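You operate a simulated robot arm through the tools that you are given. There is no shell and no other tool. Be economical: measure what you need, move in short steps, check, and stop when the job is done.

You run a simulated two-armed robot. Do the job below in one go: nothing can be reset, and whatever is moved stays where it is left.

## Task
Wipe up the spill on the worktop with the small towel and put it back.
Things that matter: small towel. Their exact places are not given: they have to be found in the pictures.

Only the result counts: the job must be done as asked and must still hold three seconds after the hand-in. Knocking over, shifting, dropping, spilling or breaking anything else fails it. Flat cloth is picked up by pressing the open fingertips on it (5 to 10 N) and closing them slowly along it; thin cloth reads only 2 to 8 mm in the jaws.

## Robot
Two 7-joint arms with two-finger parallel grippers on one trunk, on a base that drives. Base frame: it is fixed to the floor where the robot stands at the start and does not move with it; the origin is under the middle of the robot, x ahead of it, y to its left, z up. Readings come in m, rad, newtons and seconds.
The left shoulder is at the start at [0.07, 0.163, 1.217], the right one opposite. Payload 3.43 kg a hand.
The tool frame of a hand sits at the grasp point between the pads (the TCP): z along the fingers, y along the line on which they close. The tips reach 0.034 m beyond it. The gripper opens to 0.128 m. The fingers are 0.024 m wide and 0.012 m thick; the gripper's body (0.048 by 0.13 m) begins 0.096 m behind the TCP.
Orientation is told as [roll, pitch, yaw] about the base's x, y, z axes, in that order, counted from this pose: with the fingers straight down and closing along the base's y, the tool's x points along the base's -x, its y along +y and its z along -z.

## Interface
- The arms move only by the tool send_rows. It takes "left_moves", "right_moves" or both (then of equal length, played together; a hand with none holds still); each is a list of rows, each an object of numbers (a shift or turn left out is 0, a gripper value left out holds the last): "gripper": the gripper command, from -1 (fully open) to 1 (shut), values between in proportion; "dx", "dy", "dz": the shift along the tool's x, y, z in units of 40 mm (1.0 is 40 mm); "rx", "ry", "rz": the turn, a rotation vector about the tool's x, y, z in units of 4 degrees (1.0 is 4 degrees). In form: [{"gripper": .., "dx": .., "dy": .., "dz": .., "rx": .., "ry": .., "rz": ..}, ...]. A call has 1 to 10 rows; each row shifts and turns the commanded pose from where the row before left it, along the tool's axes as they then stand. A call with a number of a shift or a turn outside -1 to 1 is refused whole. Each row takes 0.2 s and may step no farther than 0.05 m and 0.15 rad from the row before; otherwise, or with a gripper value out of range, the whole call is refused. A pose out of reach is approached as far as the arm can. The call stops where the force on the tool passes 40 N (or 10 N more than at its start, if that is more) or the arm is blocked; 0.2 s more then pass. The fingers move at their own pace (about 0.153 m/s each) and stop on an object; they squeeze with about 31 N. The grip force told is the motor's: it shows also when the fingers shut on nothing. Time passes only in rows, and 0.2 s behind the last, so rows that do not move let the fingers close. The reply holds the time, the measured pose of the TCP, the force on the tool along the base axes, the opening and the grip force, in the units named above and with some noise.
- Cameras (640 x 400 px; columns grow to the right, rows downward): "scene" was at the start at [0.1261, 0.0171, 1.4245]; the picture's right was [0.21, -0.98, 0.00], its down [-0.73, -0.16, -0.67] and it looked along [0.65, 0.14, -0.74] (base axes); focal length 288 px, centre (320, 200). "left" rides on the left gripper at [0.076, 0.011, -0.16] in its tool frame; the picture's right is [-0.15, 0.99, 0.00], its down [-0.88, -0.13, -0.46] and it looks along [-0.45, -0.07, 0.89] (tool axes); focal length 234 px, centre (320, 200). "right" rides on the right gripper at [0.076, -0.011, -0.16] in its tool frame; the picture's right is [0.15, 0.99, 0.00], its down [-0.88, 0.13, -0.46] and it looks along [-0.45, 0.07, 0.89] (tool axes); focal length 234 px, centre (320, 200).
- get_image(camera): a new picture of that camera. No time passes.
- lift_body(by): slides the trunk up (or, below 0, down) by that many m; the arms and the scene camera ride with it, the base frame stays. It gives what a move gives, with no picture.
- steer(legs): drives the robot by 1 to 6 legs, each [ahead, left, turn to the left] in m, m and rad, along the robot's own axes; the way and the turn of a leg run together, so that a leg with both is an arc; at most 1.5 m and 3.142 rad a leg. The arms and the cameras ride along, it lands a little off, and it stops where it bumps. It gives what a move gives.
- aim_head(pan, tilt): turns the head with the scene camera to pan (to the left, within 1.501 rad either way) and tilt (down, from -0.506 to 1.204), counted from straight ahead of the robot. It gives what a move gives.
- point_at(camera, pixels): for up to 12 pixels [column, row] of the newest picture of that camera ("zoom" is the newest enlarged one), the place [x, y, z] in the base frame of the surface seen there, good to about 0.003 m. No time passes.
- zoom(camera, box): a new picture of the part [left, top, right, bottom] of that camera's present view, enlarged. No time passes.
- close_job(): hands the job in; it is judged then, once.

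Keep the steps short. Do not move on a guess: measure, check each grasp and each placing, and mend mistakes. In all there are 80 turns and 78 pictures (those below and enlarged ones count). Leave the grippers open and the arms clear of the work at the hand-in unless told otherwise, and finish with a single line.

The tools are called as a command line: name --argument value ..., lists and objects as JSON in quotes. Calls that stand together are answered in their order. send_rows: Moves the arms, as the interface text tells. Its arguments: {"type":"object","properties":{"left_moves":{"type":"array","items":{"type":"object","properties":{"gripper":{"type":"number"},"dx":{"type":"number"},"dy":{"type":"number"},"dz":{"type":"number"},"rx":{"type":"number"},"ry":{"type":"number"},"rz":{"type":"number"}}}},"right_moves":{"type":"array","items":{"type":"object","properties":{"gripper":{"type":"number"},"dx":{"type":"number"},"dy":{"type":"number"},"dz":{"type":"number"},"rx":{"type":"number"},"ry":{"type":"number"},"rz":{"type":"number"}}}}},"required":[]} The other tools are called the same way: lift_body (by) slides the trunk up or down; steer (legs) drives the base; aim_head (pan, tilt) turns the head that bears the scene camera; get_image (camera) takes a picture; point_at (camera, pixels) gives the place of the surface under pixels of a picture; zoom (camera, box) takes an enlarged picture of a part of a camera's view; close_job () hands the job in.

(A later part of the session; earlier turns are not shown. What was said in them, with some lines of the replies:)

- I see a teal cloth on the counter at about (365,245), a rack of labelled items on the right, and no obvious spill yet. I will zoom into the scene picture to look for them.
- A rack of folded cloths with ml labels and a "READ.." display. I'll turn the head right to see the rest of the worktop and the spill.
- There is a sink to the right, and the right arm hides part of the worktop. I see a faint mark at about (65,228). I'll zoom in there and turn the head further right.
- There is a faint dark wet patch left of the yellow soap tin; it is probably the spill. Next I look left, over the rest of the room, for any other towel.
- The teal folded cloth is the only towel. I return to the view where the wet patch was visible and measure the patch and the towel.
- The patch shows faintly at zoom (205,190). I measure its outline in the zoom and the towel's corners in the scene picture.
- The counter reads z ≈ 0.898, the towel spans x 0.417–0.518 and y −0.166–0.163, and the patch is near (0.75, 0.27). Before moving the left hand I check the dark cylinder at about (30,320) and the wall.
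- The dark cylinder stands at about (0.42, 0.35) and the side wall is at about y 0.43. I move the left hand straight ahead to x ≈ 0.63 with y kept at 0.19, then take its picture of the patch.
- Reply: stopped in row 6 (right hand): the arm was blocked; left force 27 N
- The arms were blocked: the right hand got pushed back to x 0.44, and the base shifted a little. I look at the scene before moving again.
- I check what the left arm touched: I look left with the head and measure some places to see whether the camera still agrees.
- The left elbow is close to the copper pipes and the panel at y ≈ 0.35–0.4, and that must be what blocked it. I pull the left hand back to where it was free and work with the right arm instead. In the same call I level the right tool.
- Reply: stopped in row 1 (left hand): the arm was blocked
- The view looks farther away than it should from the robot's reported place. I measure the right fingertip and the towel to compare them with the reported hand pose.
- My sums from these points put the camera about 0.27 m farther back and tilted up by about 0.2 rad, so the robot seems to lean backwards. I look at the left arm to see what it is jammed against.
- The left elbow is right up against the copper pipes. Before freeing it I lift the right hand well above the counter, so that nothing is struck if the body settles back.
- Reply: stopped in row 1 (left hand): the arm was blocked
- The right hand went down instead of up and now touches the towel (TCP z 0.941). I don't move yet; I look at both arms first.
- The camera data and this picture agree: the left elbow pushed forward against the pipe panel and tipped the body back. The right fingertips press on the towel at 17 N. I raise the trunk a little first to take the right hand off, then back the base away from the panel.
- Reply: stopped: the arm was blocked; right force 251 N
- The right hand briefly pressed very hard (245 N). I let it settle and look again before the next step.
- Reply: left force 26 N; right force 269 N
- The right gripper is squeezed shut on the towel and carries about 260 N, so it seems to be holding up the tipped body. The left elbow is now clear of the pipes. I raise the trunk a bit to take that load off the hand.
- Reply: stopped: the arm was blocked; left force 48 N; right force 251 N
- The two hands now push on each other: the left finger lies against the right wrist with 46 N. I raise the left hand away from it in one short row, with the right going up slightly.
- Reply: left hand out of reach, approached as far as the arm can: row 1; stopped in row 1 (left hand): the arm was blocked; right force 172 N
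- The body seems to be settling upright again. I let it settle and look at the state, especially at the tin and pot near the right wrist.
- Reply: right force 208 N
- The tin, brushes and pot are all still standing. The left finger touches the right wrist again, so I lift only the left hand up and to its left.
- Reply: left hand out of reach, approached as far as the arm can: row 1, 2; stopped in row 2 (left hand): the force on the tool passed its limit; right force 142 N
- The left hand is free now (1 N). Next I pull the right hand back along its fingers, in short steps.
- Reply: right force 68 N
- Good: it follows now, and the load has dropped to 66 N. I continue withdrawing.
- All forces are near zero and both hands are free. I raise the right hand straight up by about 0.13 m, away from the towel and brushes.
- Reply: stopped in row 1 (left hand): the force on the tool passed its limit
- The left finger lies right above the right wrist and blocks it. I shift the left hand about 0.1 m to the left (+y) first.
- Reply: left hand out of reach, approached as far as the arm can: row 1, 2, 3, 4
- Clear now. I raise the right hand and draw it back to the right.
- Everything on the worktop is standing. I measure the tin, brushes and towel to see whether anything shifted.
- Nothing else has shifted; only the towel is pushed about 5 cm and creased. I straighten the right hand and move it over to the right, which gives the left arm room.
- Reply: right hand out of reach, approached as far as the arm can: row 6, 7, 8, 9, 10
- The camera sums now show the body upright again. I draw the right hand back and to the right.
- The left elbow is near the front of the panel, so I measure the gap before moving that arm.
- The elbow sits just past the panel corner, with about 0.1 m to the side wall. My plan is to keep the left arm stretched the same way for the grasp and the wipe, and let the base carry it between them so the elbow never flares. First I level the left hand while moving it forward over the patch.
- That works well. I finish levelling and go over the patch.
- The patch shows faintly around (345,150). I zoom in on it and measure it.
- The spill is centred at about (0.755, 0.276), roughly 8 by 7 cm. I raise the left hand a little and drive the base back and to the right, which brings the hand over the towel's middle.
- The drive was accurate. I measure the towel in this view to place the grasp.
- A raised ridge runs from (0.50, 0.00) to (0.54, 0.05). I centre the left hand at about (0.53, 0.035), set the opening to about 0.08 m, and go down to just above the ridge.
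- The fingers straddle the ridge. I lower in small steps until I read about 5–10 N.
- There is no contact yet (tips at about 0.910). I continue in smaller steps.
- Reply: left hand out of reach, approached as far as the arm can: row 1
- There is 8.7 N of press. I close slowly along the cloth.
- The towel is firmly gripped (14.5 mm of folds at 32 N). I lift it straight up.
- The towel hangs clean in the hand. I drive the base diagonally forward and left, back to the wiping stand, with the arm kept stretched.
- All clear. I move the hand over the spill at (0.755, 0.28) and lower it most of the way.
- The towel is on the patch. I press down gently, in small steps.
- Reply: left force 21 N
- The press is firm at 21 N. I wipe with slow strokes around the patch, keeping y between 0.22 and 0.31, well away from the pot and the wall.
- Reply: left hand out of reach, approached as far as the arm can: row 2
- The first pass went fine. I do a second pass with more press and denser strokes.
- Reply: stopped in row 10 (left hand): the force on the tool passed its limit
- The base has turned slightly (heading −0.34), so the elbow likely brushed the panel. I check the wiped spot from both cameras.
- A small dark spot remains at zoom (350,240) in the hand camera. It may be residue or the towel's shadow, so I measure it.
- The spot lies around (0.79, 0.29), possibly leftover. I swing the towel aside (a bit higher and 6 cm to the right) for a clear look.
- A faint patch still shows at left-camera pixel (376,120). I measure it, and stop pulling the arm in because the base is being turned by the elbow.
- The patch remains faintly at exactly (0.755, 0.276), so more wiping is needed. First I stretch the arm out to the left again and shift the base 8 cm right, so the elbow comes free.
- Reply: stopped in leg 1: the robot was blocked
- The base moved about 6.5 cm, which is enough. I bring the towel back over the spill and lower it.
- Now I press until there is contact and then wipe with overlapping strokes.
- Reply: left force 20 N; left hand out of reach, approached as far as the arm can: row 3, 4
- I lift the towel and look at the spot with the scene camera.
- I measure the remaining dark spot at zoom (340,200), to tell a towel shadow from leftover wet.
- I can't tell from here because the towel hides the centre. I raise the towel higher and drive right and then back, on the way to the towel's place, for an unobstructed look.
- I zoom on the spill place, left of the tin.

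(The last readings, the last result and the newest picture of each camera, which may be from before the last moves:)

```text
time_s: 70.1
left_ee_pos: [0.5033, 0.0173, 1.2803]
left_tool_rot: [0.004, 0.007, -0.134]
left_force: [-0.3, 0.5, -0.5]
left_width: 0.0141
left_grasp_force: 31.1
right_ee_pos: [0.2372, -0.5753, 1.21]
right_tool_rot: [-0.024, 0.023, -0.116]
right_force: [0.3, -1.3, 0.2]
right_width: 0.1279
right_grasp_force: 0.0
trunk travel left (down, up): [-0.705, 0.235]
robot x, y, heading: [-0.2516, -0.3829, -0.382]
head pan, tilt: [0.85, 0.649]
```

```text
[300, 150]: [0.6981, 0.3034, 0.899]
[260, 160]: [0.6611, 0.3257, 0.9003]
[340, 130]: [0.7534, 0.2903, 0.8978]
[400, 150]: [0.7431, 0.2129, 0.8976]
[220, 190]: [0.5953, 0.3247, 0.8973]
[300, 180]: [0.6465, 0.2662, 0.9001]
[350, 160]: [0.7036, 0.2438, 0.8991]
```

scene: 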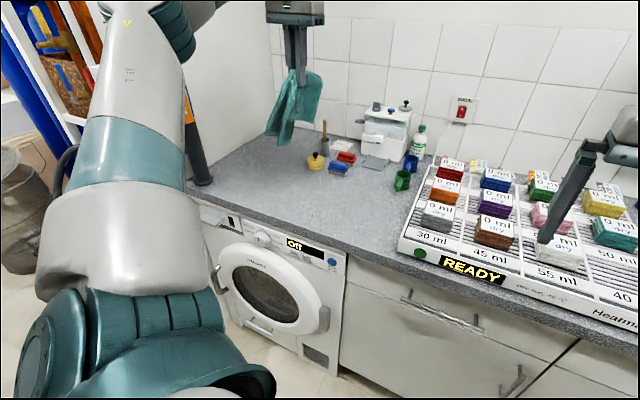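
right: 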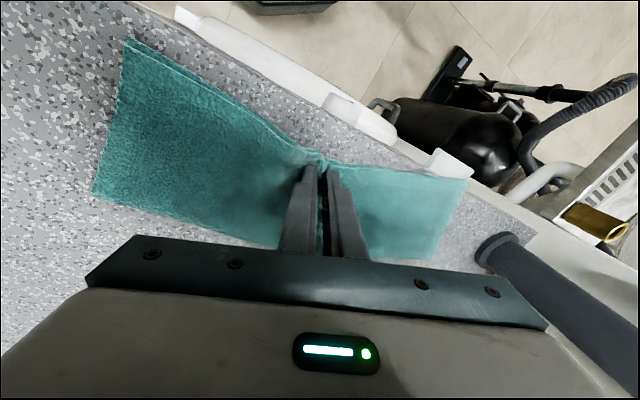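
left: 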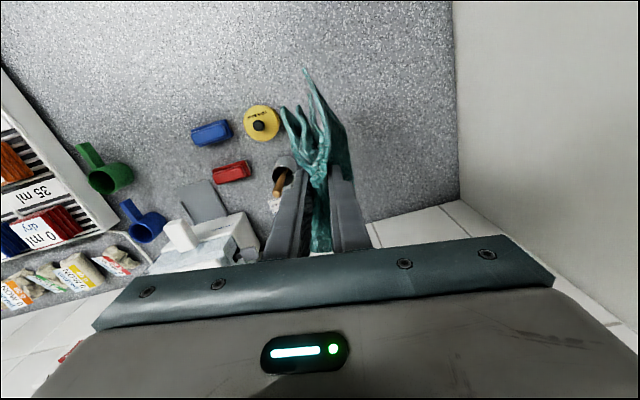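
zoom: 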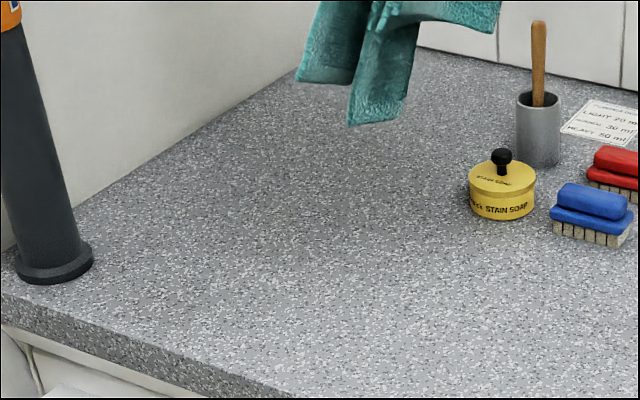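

The spot falls right at the towel's lower edge in this view. I shift the base 10 cm to the right and zoom again.

steer --legs '[[0.037, -0.093, 0]]'

zoom --camera "scene" --box '[170, 115, 330, 215]'

point_at --camera "zoom" --pixels '[[250, 150], [290, 150], [330, 150], [270, 120], [310, 120]]'

```text
time_s: 71.2
left_ee_pos: [0.5035, -0.0772, 1.2798]
left_tool_rot: [0.002, 0.008, -0.132]
left_force: [0.4, 0.5, 0.1]
left_width: 0.014
left_grasp_force: 30.9
right_ee_pos: [0.2392, -0.673, 1.2093]
right_tool_rot: [-0.026, 0.027, -0.112]
right_force: [-0.4, 0.5, 0.1]
right_width: 0.1279
right_grasp_force: 0.0
trunk travel left (down, up): [-0.705, 0.235]
robot x, y, heading: [-0.2511, -0.4885, -0.378]
head pan, tilt: [0.85, 0.649]
```

```text
4.00 times, centred on (250, 165) of scene
```

zoom: 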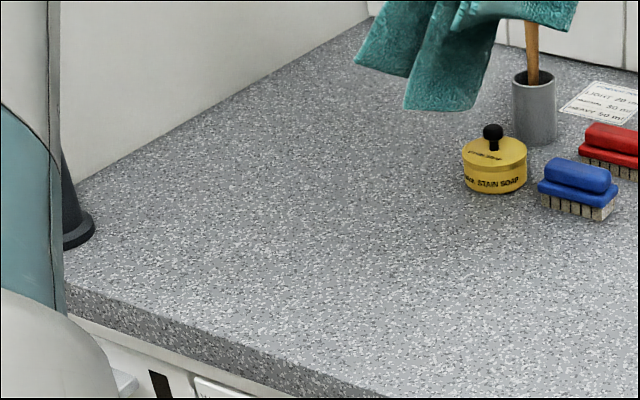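

```text
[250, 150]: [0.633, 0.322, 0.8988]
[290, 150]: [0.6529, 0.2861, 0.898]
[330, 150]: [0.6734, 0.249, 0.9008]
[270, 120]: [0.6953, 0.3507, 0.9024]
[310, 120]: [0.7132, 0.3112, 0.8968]
```

The spill place at zoom (355,108) now looks uniform, with no wet patch. Now I put the towel back: I square the hand, move over (0.468, −0.03) and lower.

send_rows --left_moves '[{"dx": 0.45, "dy": 0.6, "rz": -0.95}, {"dx": 0.45, "dy": 0.6, "rz": -0.95}, {"dz": 0.9}, {"dz": 0.9}, {"dz": 0.9}, {"dz": 0.9}, {"dz": 0.9}, {"dz": 0.9}, {"dz": 0.9}]'

get_image --camera "left"

```text
time_s: 73.2
left_ee_pos: [0.4729, -0.0275, 1.029]
left_tool_rot: [0.004, 0.008, 0.003]
left_force: [0.2, 0.4, -0.5]
left_width: 0.0139
left_grasp_force: 30.9
right_ee_pos: [0.2391, -0.6737, 1.2094]
right_tool_rot: [-0.024, 0.024, -0.112]
right_force: [0.2, 0.3, -0.4]
right_width: 0.128
right_grasp_force: 0.0
trunk travel left (down, up): [-0.705, 0.235]
robot x, y, heading: [-0.2529, -0.4922, -0.378]
head pan, tilt: [0.85, 0.649]
```

```text
11 pictures are left
```

left: 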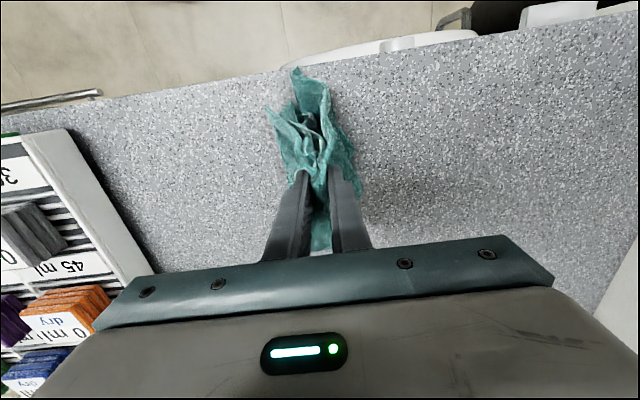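

I lower it until the folds rest on the counter, then open slowly.

send_rows --left_moves '[{"dz": 0.5}, {"dz": 0.5}, {"dz": 0.4}, {"dz": 0.3}, {"gripper": 0.7}, {"gripper": 0.3}, {"gripper": -0.1}, {"gripper": -0.3}, {}]'

send_rows --left_moves '[{"dz": -0.5}, {"dz": -0.9, "gripper": -1}, {"dz": -0.9}, {"dz": -0.9}]'

get_image --camera "left"

```text
time_s: 75.2
left_ee_pos: [0.4697, -0.0273, 0.9602]
left_tool_rot: [0.005, 0.009, 0.002]
left_force: [0.3, 0.3, -0.1]
left_width: 0.083
left_grasp_force: 0.1
right_ee_pos: [0.239, -0.6752, 1.2099]
right_tool_rot: [-0.024, 0.026, -0.113]
right_force: [-0.3, 0.0, -0.6]
right_width: 0.1281
right_grasp_force: 0.0
trunk travel left (down, up): [-0.705, 0.235]
robot x, y, heading: [-0.2533, -0.4836, -0.381]
head pan, tilt: [0.85, 0.649]
```

```text
time_s: 76.2
left_ee_pos: [0.4679, -0.0267, 1.0874]
left_tool_rot: [0.005, 0.006, 0.002]
left_force: [0.4, 0.3, 0.1]
left_width: 0.1281
left_grasp_force: 0.0
right_ee_pos: [0.2376, -0.6739, 1.2097]
right_tool_rot: [-0.025, 0.023, -0.112]
right_force: [0.2, -0.7, 0.2]
right_width: 0.1278
right_grasp_force: 0.1
trunk travel left (down, up): [-0.705, 0.235]
robot x, y, heading: [-0.2546, -0.4888, -0.369]
head pan, tilt: [0.85, 0.649]
```

```text
10 pictures are left
```

left: 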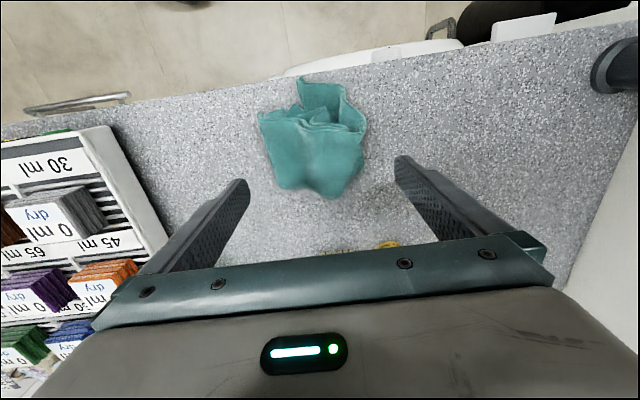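

The towel is back at its place but bunched. I measure where it lies.

point_at --camera "left" --pixels '[[262, 116], [365, 130], [310, 155], [305, 80], [352, 90], [320, 195], [283, 180], [320, 115], [325, 125]]'

zoom --camera "left" --box '[240, 60, 400, 210]'

```text
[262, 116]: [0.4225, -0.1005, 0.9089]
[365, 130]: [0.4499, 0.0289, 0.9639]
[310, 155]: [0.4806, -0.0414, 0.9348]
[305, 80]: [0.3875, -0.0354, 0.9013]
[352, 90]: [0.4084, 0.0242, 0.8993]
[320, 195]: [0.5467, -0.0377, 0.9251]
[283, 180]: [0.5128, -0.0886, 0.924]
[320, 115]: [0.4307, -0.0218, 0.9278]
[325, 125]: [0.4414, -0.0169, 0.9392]
```

```text
2.67 times, centred on (320, 135) of left
```

zoom: 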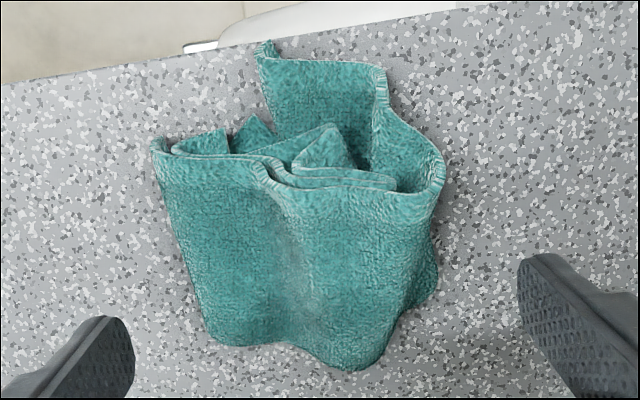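

The towel's middle is at about (0.465, −0.035), about 3.5 cm off its start and bunched. I'll spread it: I pinch the standing loop on its left, near (0.435, 0.025), and pull it gently to the left.

send_rows --left_moves '[{"dx": 0.8, "dy": 0.6, "gripper": 0.2}, {"dy": 0.65}, {"dz": 0.9}, {"dz": 0.9}, {"dz": 0.8}]'

get_image --camera "left"

```text
time_s: 77.4
left_ee_pos: [0.4365, 0.0266, 0.9833]
left_tool_rot: [0.005, 0.009, 0.002]
left_force: [0.1, 0.1, 0.9]
left_width: 0.0515
left_grasp_force: 0.1
right_ee_pos: [0.2391, -0.6733, 1.2091]
right_tool_rot: [-0.025, 0.025, -0.112]
right_force: [0.2, -0.3, -1.0]
right_width: 0.128
right_grasp_force: 0.1
trunk travel left (down, up): [-0.705, 0.235]
robot x, y, heading: [-0.2568, -0.4853, -0.379]
head pan, tilt: [0.85, 0.649]
```

```text
8 pictures are left
```

left: 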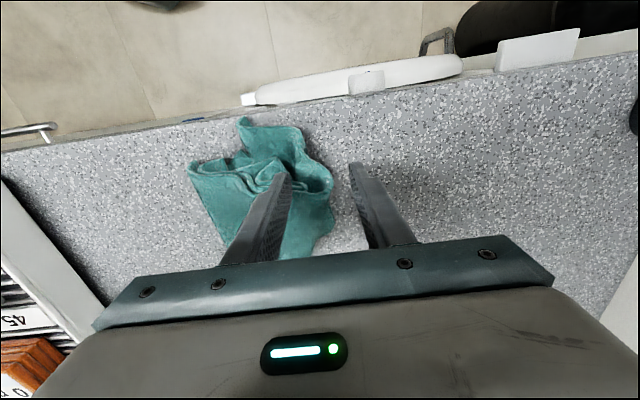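

The fingers straddle the loop wall. I lower slightly, close, lift a little and pull left.

send_rows --left_moves '[{"dz": 0.4}, {"dz": 0.3}, {"gripper": 0.5}, {"gripper": 0.8}, {"gripper": 1.0}, {}, {"dz": -0.6}]'

```text
time_s: 79.0
left_ee_pos: [0.4358, 0.0241, 0.9802]
left_tool_rot: [0.006, 0.007, 0.001]
left_force: [-0.3, -0.5, -0.5]
left_width: 0.0032
left_grasp_force: 30.8
right_ee_pos: [0.2377, -0.673, 1.2105]
right_tool_rot: [-0.024, 0.024, -0.111]
right_force: [0.3, 0.5, 0.0]
right_width: 0.1281
right_grasp_force: 0.1
trunk travel left (down, up): [-0.705, 0.235]
robot x, y, heading: [-0.252, -0.484, -0.379]
head pan, tilt: [0.85, 0.649]
```

It reads 3.2 mm, so a single cloth layer is held. I pull left about 9 cm and a little forward, then look.

send_rows --left_moves '[{"dz": -0.5, "dy": 0.4}, {"dy": 0.7, "dx": -0.25}, {"dy": 0.7, "dx": -0.25}, {"dy": 0.5, "dx": -0.25}, {}]'

get_image --camera "left"

```text
time_s: 80.2
left_ee_pos: [0.4453, 0.069, 0.998]
left_tool_rot: [0.003, 0.005, 0.005]
left_force: [0.0, 0.2, 0.2]
left_width: 0.0032
left_grasp_force: 31.4
left hand out of reach, approached as far as the arm can: row 3, 4
right_ee_pos: [0.2381, -0.6735, 1.2103]
right_tool_rot: [-0.024, 0.024, -0.113]
right_force: [0.1, 0.1, 0.3]
right_width: 0.1284
right_grasp_force: 0.1
trunk travel left (down, up): [-0.705, 0.235]
robot x, y, heading: [-0.2551, -0.4918, -0.375]
head pan, tilt: [0.85, 0.649]
```

```text
7 pictures are left
```

left: 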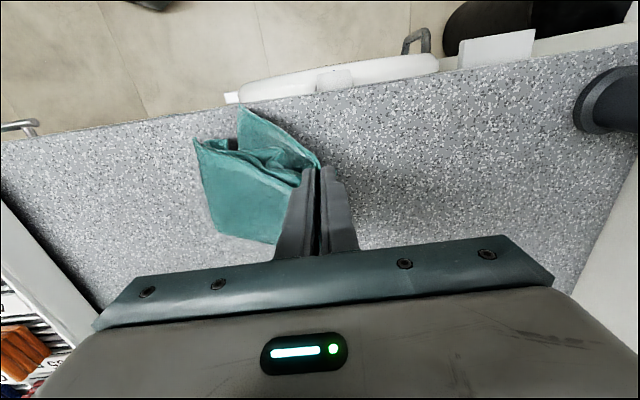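

The arm is at the end of its reach here, so I let the base carry the hand about 6 cm farther left.

steer --legs '[[-0.013, 0.065, 0]]'

get_image --camera "left"

```text
time_s: 81.2
left_ee_pos: [0.4579, 0.1274, 1.0012]
left_tool_rot: [0.008, 0.006, 0.0]
left_force: [0.6, -0.6, -0.5]
left_width: 0.0034
left_grasp_force: 31.0
right_ee_pos: [0.2496, -0.6135, 1.2096]
right_tool_rot: [-0.022, 0.024, -0.116]
right_force: [-0.1, -0.1, 0.3]
right_width: 0.1281
right_grasp_force: 0.0
trunk travel left (down, up): [-0.705, 0.235]
robot x, y, heading: [-0.2413, -0.4202, -0.375]
head pan, tilt: [0.85, 0.649]
```

```text
6 pictures are left
```

left: 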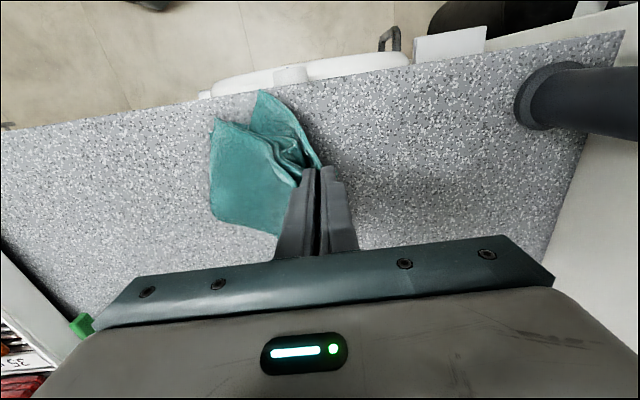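

The towel mostly slid along as one bundle. I measure where it is now.

point_at --camera "left" --pixels '[[217, 130], [214, 210], [272, 228], [263, 97], [315, 160], [245, 170]]'

```text
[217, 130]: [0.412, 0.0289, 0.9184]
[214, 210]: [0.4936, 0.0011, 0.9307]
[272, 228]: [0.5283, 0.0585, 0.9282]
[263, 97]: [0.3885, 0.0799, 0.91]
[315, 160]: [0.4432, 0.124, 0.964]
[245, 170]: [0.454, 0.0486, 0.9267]
```

The bundle now spans y 0–0.13. I'll lift it from this end so it hangs out, then lay it down by lowering while moving left.

send_rows --left_moves '[{"dz": -0.8}, {"dz": -0.8}, {"dz": -0.8}, {"dz": -0.8}, {"dz": -0.8, "dy": -0.8}, {"dz": -0.8, "dy": -0.8}, {"dy": -0.9}, {"dy": -0.9}, {"dy": -0.9}, {}]'

aim_head --pan 0.65 --tilt 0.65

get_image --camera "scene"

```text
time_s: 83.4
left_ee_pos: [0.4582, -0.0433, 1.1886]
left_tool_rot: [0.003, 0.008, 0.001]
left_force: [-0.3, 0.1, -0.6]
left_width: 0.0029
left_grasp_force: 31.0
right_ee_pos: [0.2503, -0.6111, 1.2098]
right_tool_rot: [-0.026, 0.025, -0.114]
right_force: [0.0, 0.2, -0.7]
right_width: 0.1279
right_grasp_force: 0.0
trunk travel left (down, up): [-0.705, 0.235]
robot x, y, heading: [-0.2404, -0.4232, -0.379]
head pan, tilt: [0.85, 0.649]
```

```text
time_s: 84.2
left_ee_pos: [0.4586, -0.0445, 1.1889]
left_tool_rot: [0.006, 0.007, 0.001]
left_force: [0.2, 0.1, 0.1]
left_width: 0.0035
left_grasp_force: 30.7
right_ee_pos: [0.2503, -0.6121, 1.2101]
right_tool_rot: [-0.023, 0.022, -0.115]
right_force: [1.0, 0.4, 0.1]
right_width: 0.128
right_grasp_force: 0.0
trunk travel left (down, up): [-0.705, 0.235]
robot x, y, heading: [-0.2417, -0.4214, -0.378]
head pan, tilt: [0.649, 0.649]
```

```text
5 pictures are left
```

scene: 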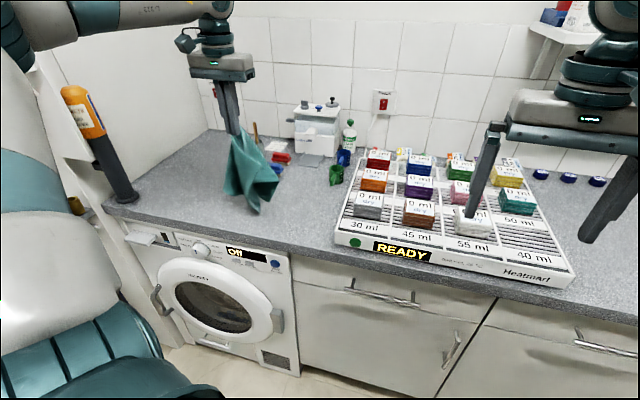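

It hangs about 0.22 m long. I go to y ≈ −0.13, then lower diagonally to the left to lay it out, and release.

send_rows --left_moves '[{"dy": -0.75, "dz": -0.2}, {"dy": -0.75}, {"dy": -0.7}, {}, {"dz": 0.9, "dy": 0.3}, {"dz": 0.8, "dy": 0.7}, {"dz": 0.8, "dy": 0.8}, {"dz": 0.8, "dy": 0.8}, {"dz": 0.8, "dy": 0.8}, {"dz": 0.8, "dy": 0.8}]'

send_rows --left_moves '[{"dz": 0.6, "dy": 0.9}, {"dz": 0.3, "dy": 0.6}, {}, {"gripper": 0.6}, {"gripper": 0.2}, {}, {"dz": -0.6}, {"dz": -0.9}, {"dz": -0.9}, {"dz": -0.9, "gripper": -1}]'

get_image --camera "left"

```text
time_s: 86.4
left_ee_pos: [0.4599, 0.0427, 1.0022]
left_tool_rot: [0.004, 0.009, 0.002]
left_force: [0.6, 0.1, -0.3]
left_width: 0.0031
left_grasp_force: 30.7
right_ee_pos: [0.2524, -0.6096, 1.2102]
right_tool_rot: [-0.027, 0.024, -0.114]
right_force: [-0.1, -0.1, -0.1]
right_width: 0.1282
right_grasp_force: 0.0
trunk travel left (down, up): [-0.705, 0.235]
robot x, y, heading: [-0.2418, -0.4216, -0.382]
head pan, tilt: [0.649, 0.649]
```

```text
time_s: 88.6
left_ee_pos: [0.4586, 0.095, 1.0999]
left_tool_rot: [0.006, 0.008, 0.001]
left_force: [0.1, -0.4, -0.6]
left_width: 0.1283
left_grasp_force: 0.1
right_ee_pos: [0.2501, -0.6126, 1.2089]
right_tool_rot: [-0.024, 0.024, -0.114]
right_force: [-0.6, -0.7, 0.4]
right_width: 0.128
right_grasp_force: 0.0
trunk travel left (down, up): [-0.705, 0.235]
robot x, y, heading: [-0.2433, -0.4266, -0.381]
head pan, tilt: [0.649, 0.649]
```

```text
4 pictures are left
```

left: 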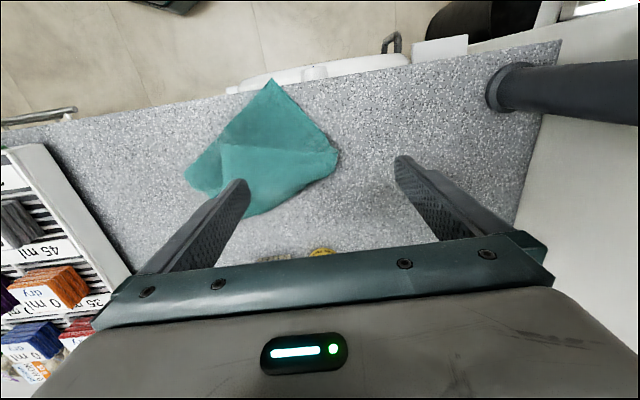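

The towel now lies flat. I measure its outline.

point_at --camera "left" --pixels '[[270, 84], [188, 175], [335, 160], [260, 212], [260, 150], [225, 145], [300, 120], [230, 165]]'

```text
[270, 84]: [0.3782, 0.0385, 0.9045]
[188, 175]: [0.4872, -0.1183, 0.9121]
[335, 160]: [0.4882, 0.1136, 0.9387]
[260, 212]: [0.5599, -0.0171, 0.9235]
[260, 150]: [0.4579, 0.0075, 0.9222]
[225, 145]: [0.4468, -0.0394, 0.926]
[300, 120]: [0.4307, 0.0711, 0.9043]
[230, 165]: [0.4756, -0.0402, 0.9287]
```

The towel's middle is now at about (0.47, 0.005), matching where it started. I raise the left hand clear and take a last look at the spill place.

send_rows --left_moves '[{"dz": -0.9}, {"dz": -0.9}, {"dz": -0.9}, {"dy": -0.8, "dx": 0.5}, {"dy": -0.8, "dx": 0.5}, {"dy": -0.8, "dx": 0.5}]'

aim_head --pan 0.75 --tilt 0.65

get_image --camera "scene"

zoom --camera "scene" --box '[150, 110, 350, 235]'

point_at --camera "zoom" --pixels '[[220, 90], [260, 90], [300, 90], [260, 60], [220, 60], [180, 80]]'

```text
time_s: 90.0
left_ee_pos: [0.3954, 0.0028, 1.2069]
left_tool_rot: [0.005, 0.009, 0.002]
left_force: [0.6, -0.2, -0.1]
left_width: 0.1278
left_grasp_force: 0.0
right_ee_pos: [0.2498, -0.612, 1.2088]
right_tool_rot: [-0.024, 0.024, -0.115]
right_force: [1.3, 0.6, -0.4]
right_width: 0.1281
right_grasp_force: 0.0
trunk travel left (down, up): [-0.705, 0.235]
robot x, y, heading: [-0.2457, -0.4236, -0.38]
head pan, tilt: [0.649, 0.649]
```

```text
time_s: 90.6
left_ee_pos: [0.3962, 0.0026, 1.2071]
left_tool_rot: [0.006, 0.007, 0.003]
left_force: [-0.5, -0.5, -0.2]
left_width: 0.1279
left_grasp_force: 0.1
right_ee_pos: [0.2486, -0.6114, 1.2087]
right_tool_rot: [-0.024, 0.025, -0.115]
right_force: [0.1, -0.5, -0.3]
right_width: 0.1278
right_grasp_force: 0.0
trunk travel left (down, up): [-0.705, 0.235]
robot x, y, heading: [-0.2453, -0.4266, -0.375]
head pan, tilt: [0.75, 0.649]
```

```text
3 pictures are left
```

scene: 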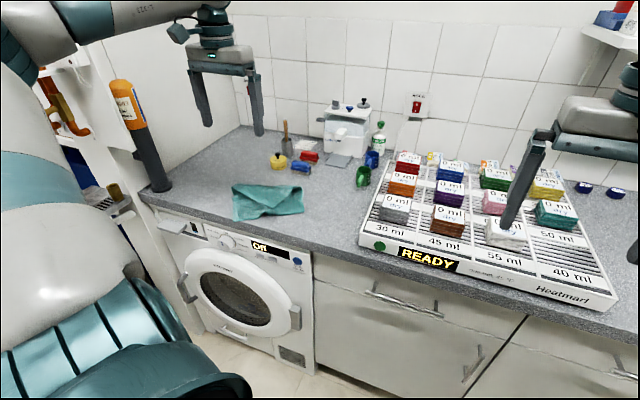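

```text
3.20 times, centred on (250, 172) of scene
```

zoom: 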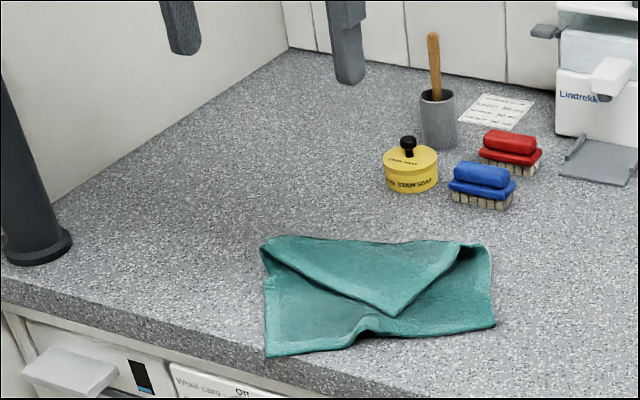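

```text
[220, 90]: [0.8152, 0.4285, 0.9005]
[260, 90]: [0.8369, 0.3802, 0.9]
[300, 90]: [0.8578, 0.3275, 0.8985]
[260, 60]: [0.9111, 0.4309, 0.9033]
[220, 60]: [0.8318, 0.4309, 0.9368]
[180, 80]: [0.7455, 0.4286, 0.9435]
```

The spill place, at about zoom (300,125), is clean. The towel lies at its original place, nothing else has moved, and both hands are open and clear. I hand in.

close_job

```text
The job is handed in.
```

The spill is wiped up and the towel is back at its place, though a bit creased rather than neatly folded; on the way the left elbow jammed on the pipe panel and tipped the robot back, but nothing I checked on the worktop had moved.
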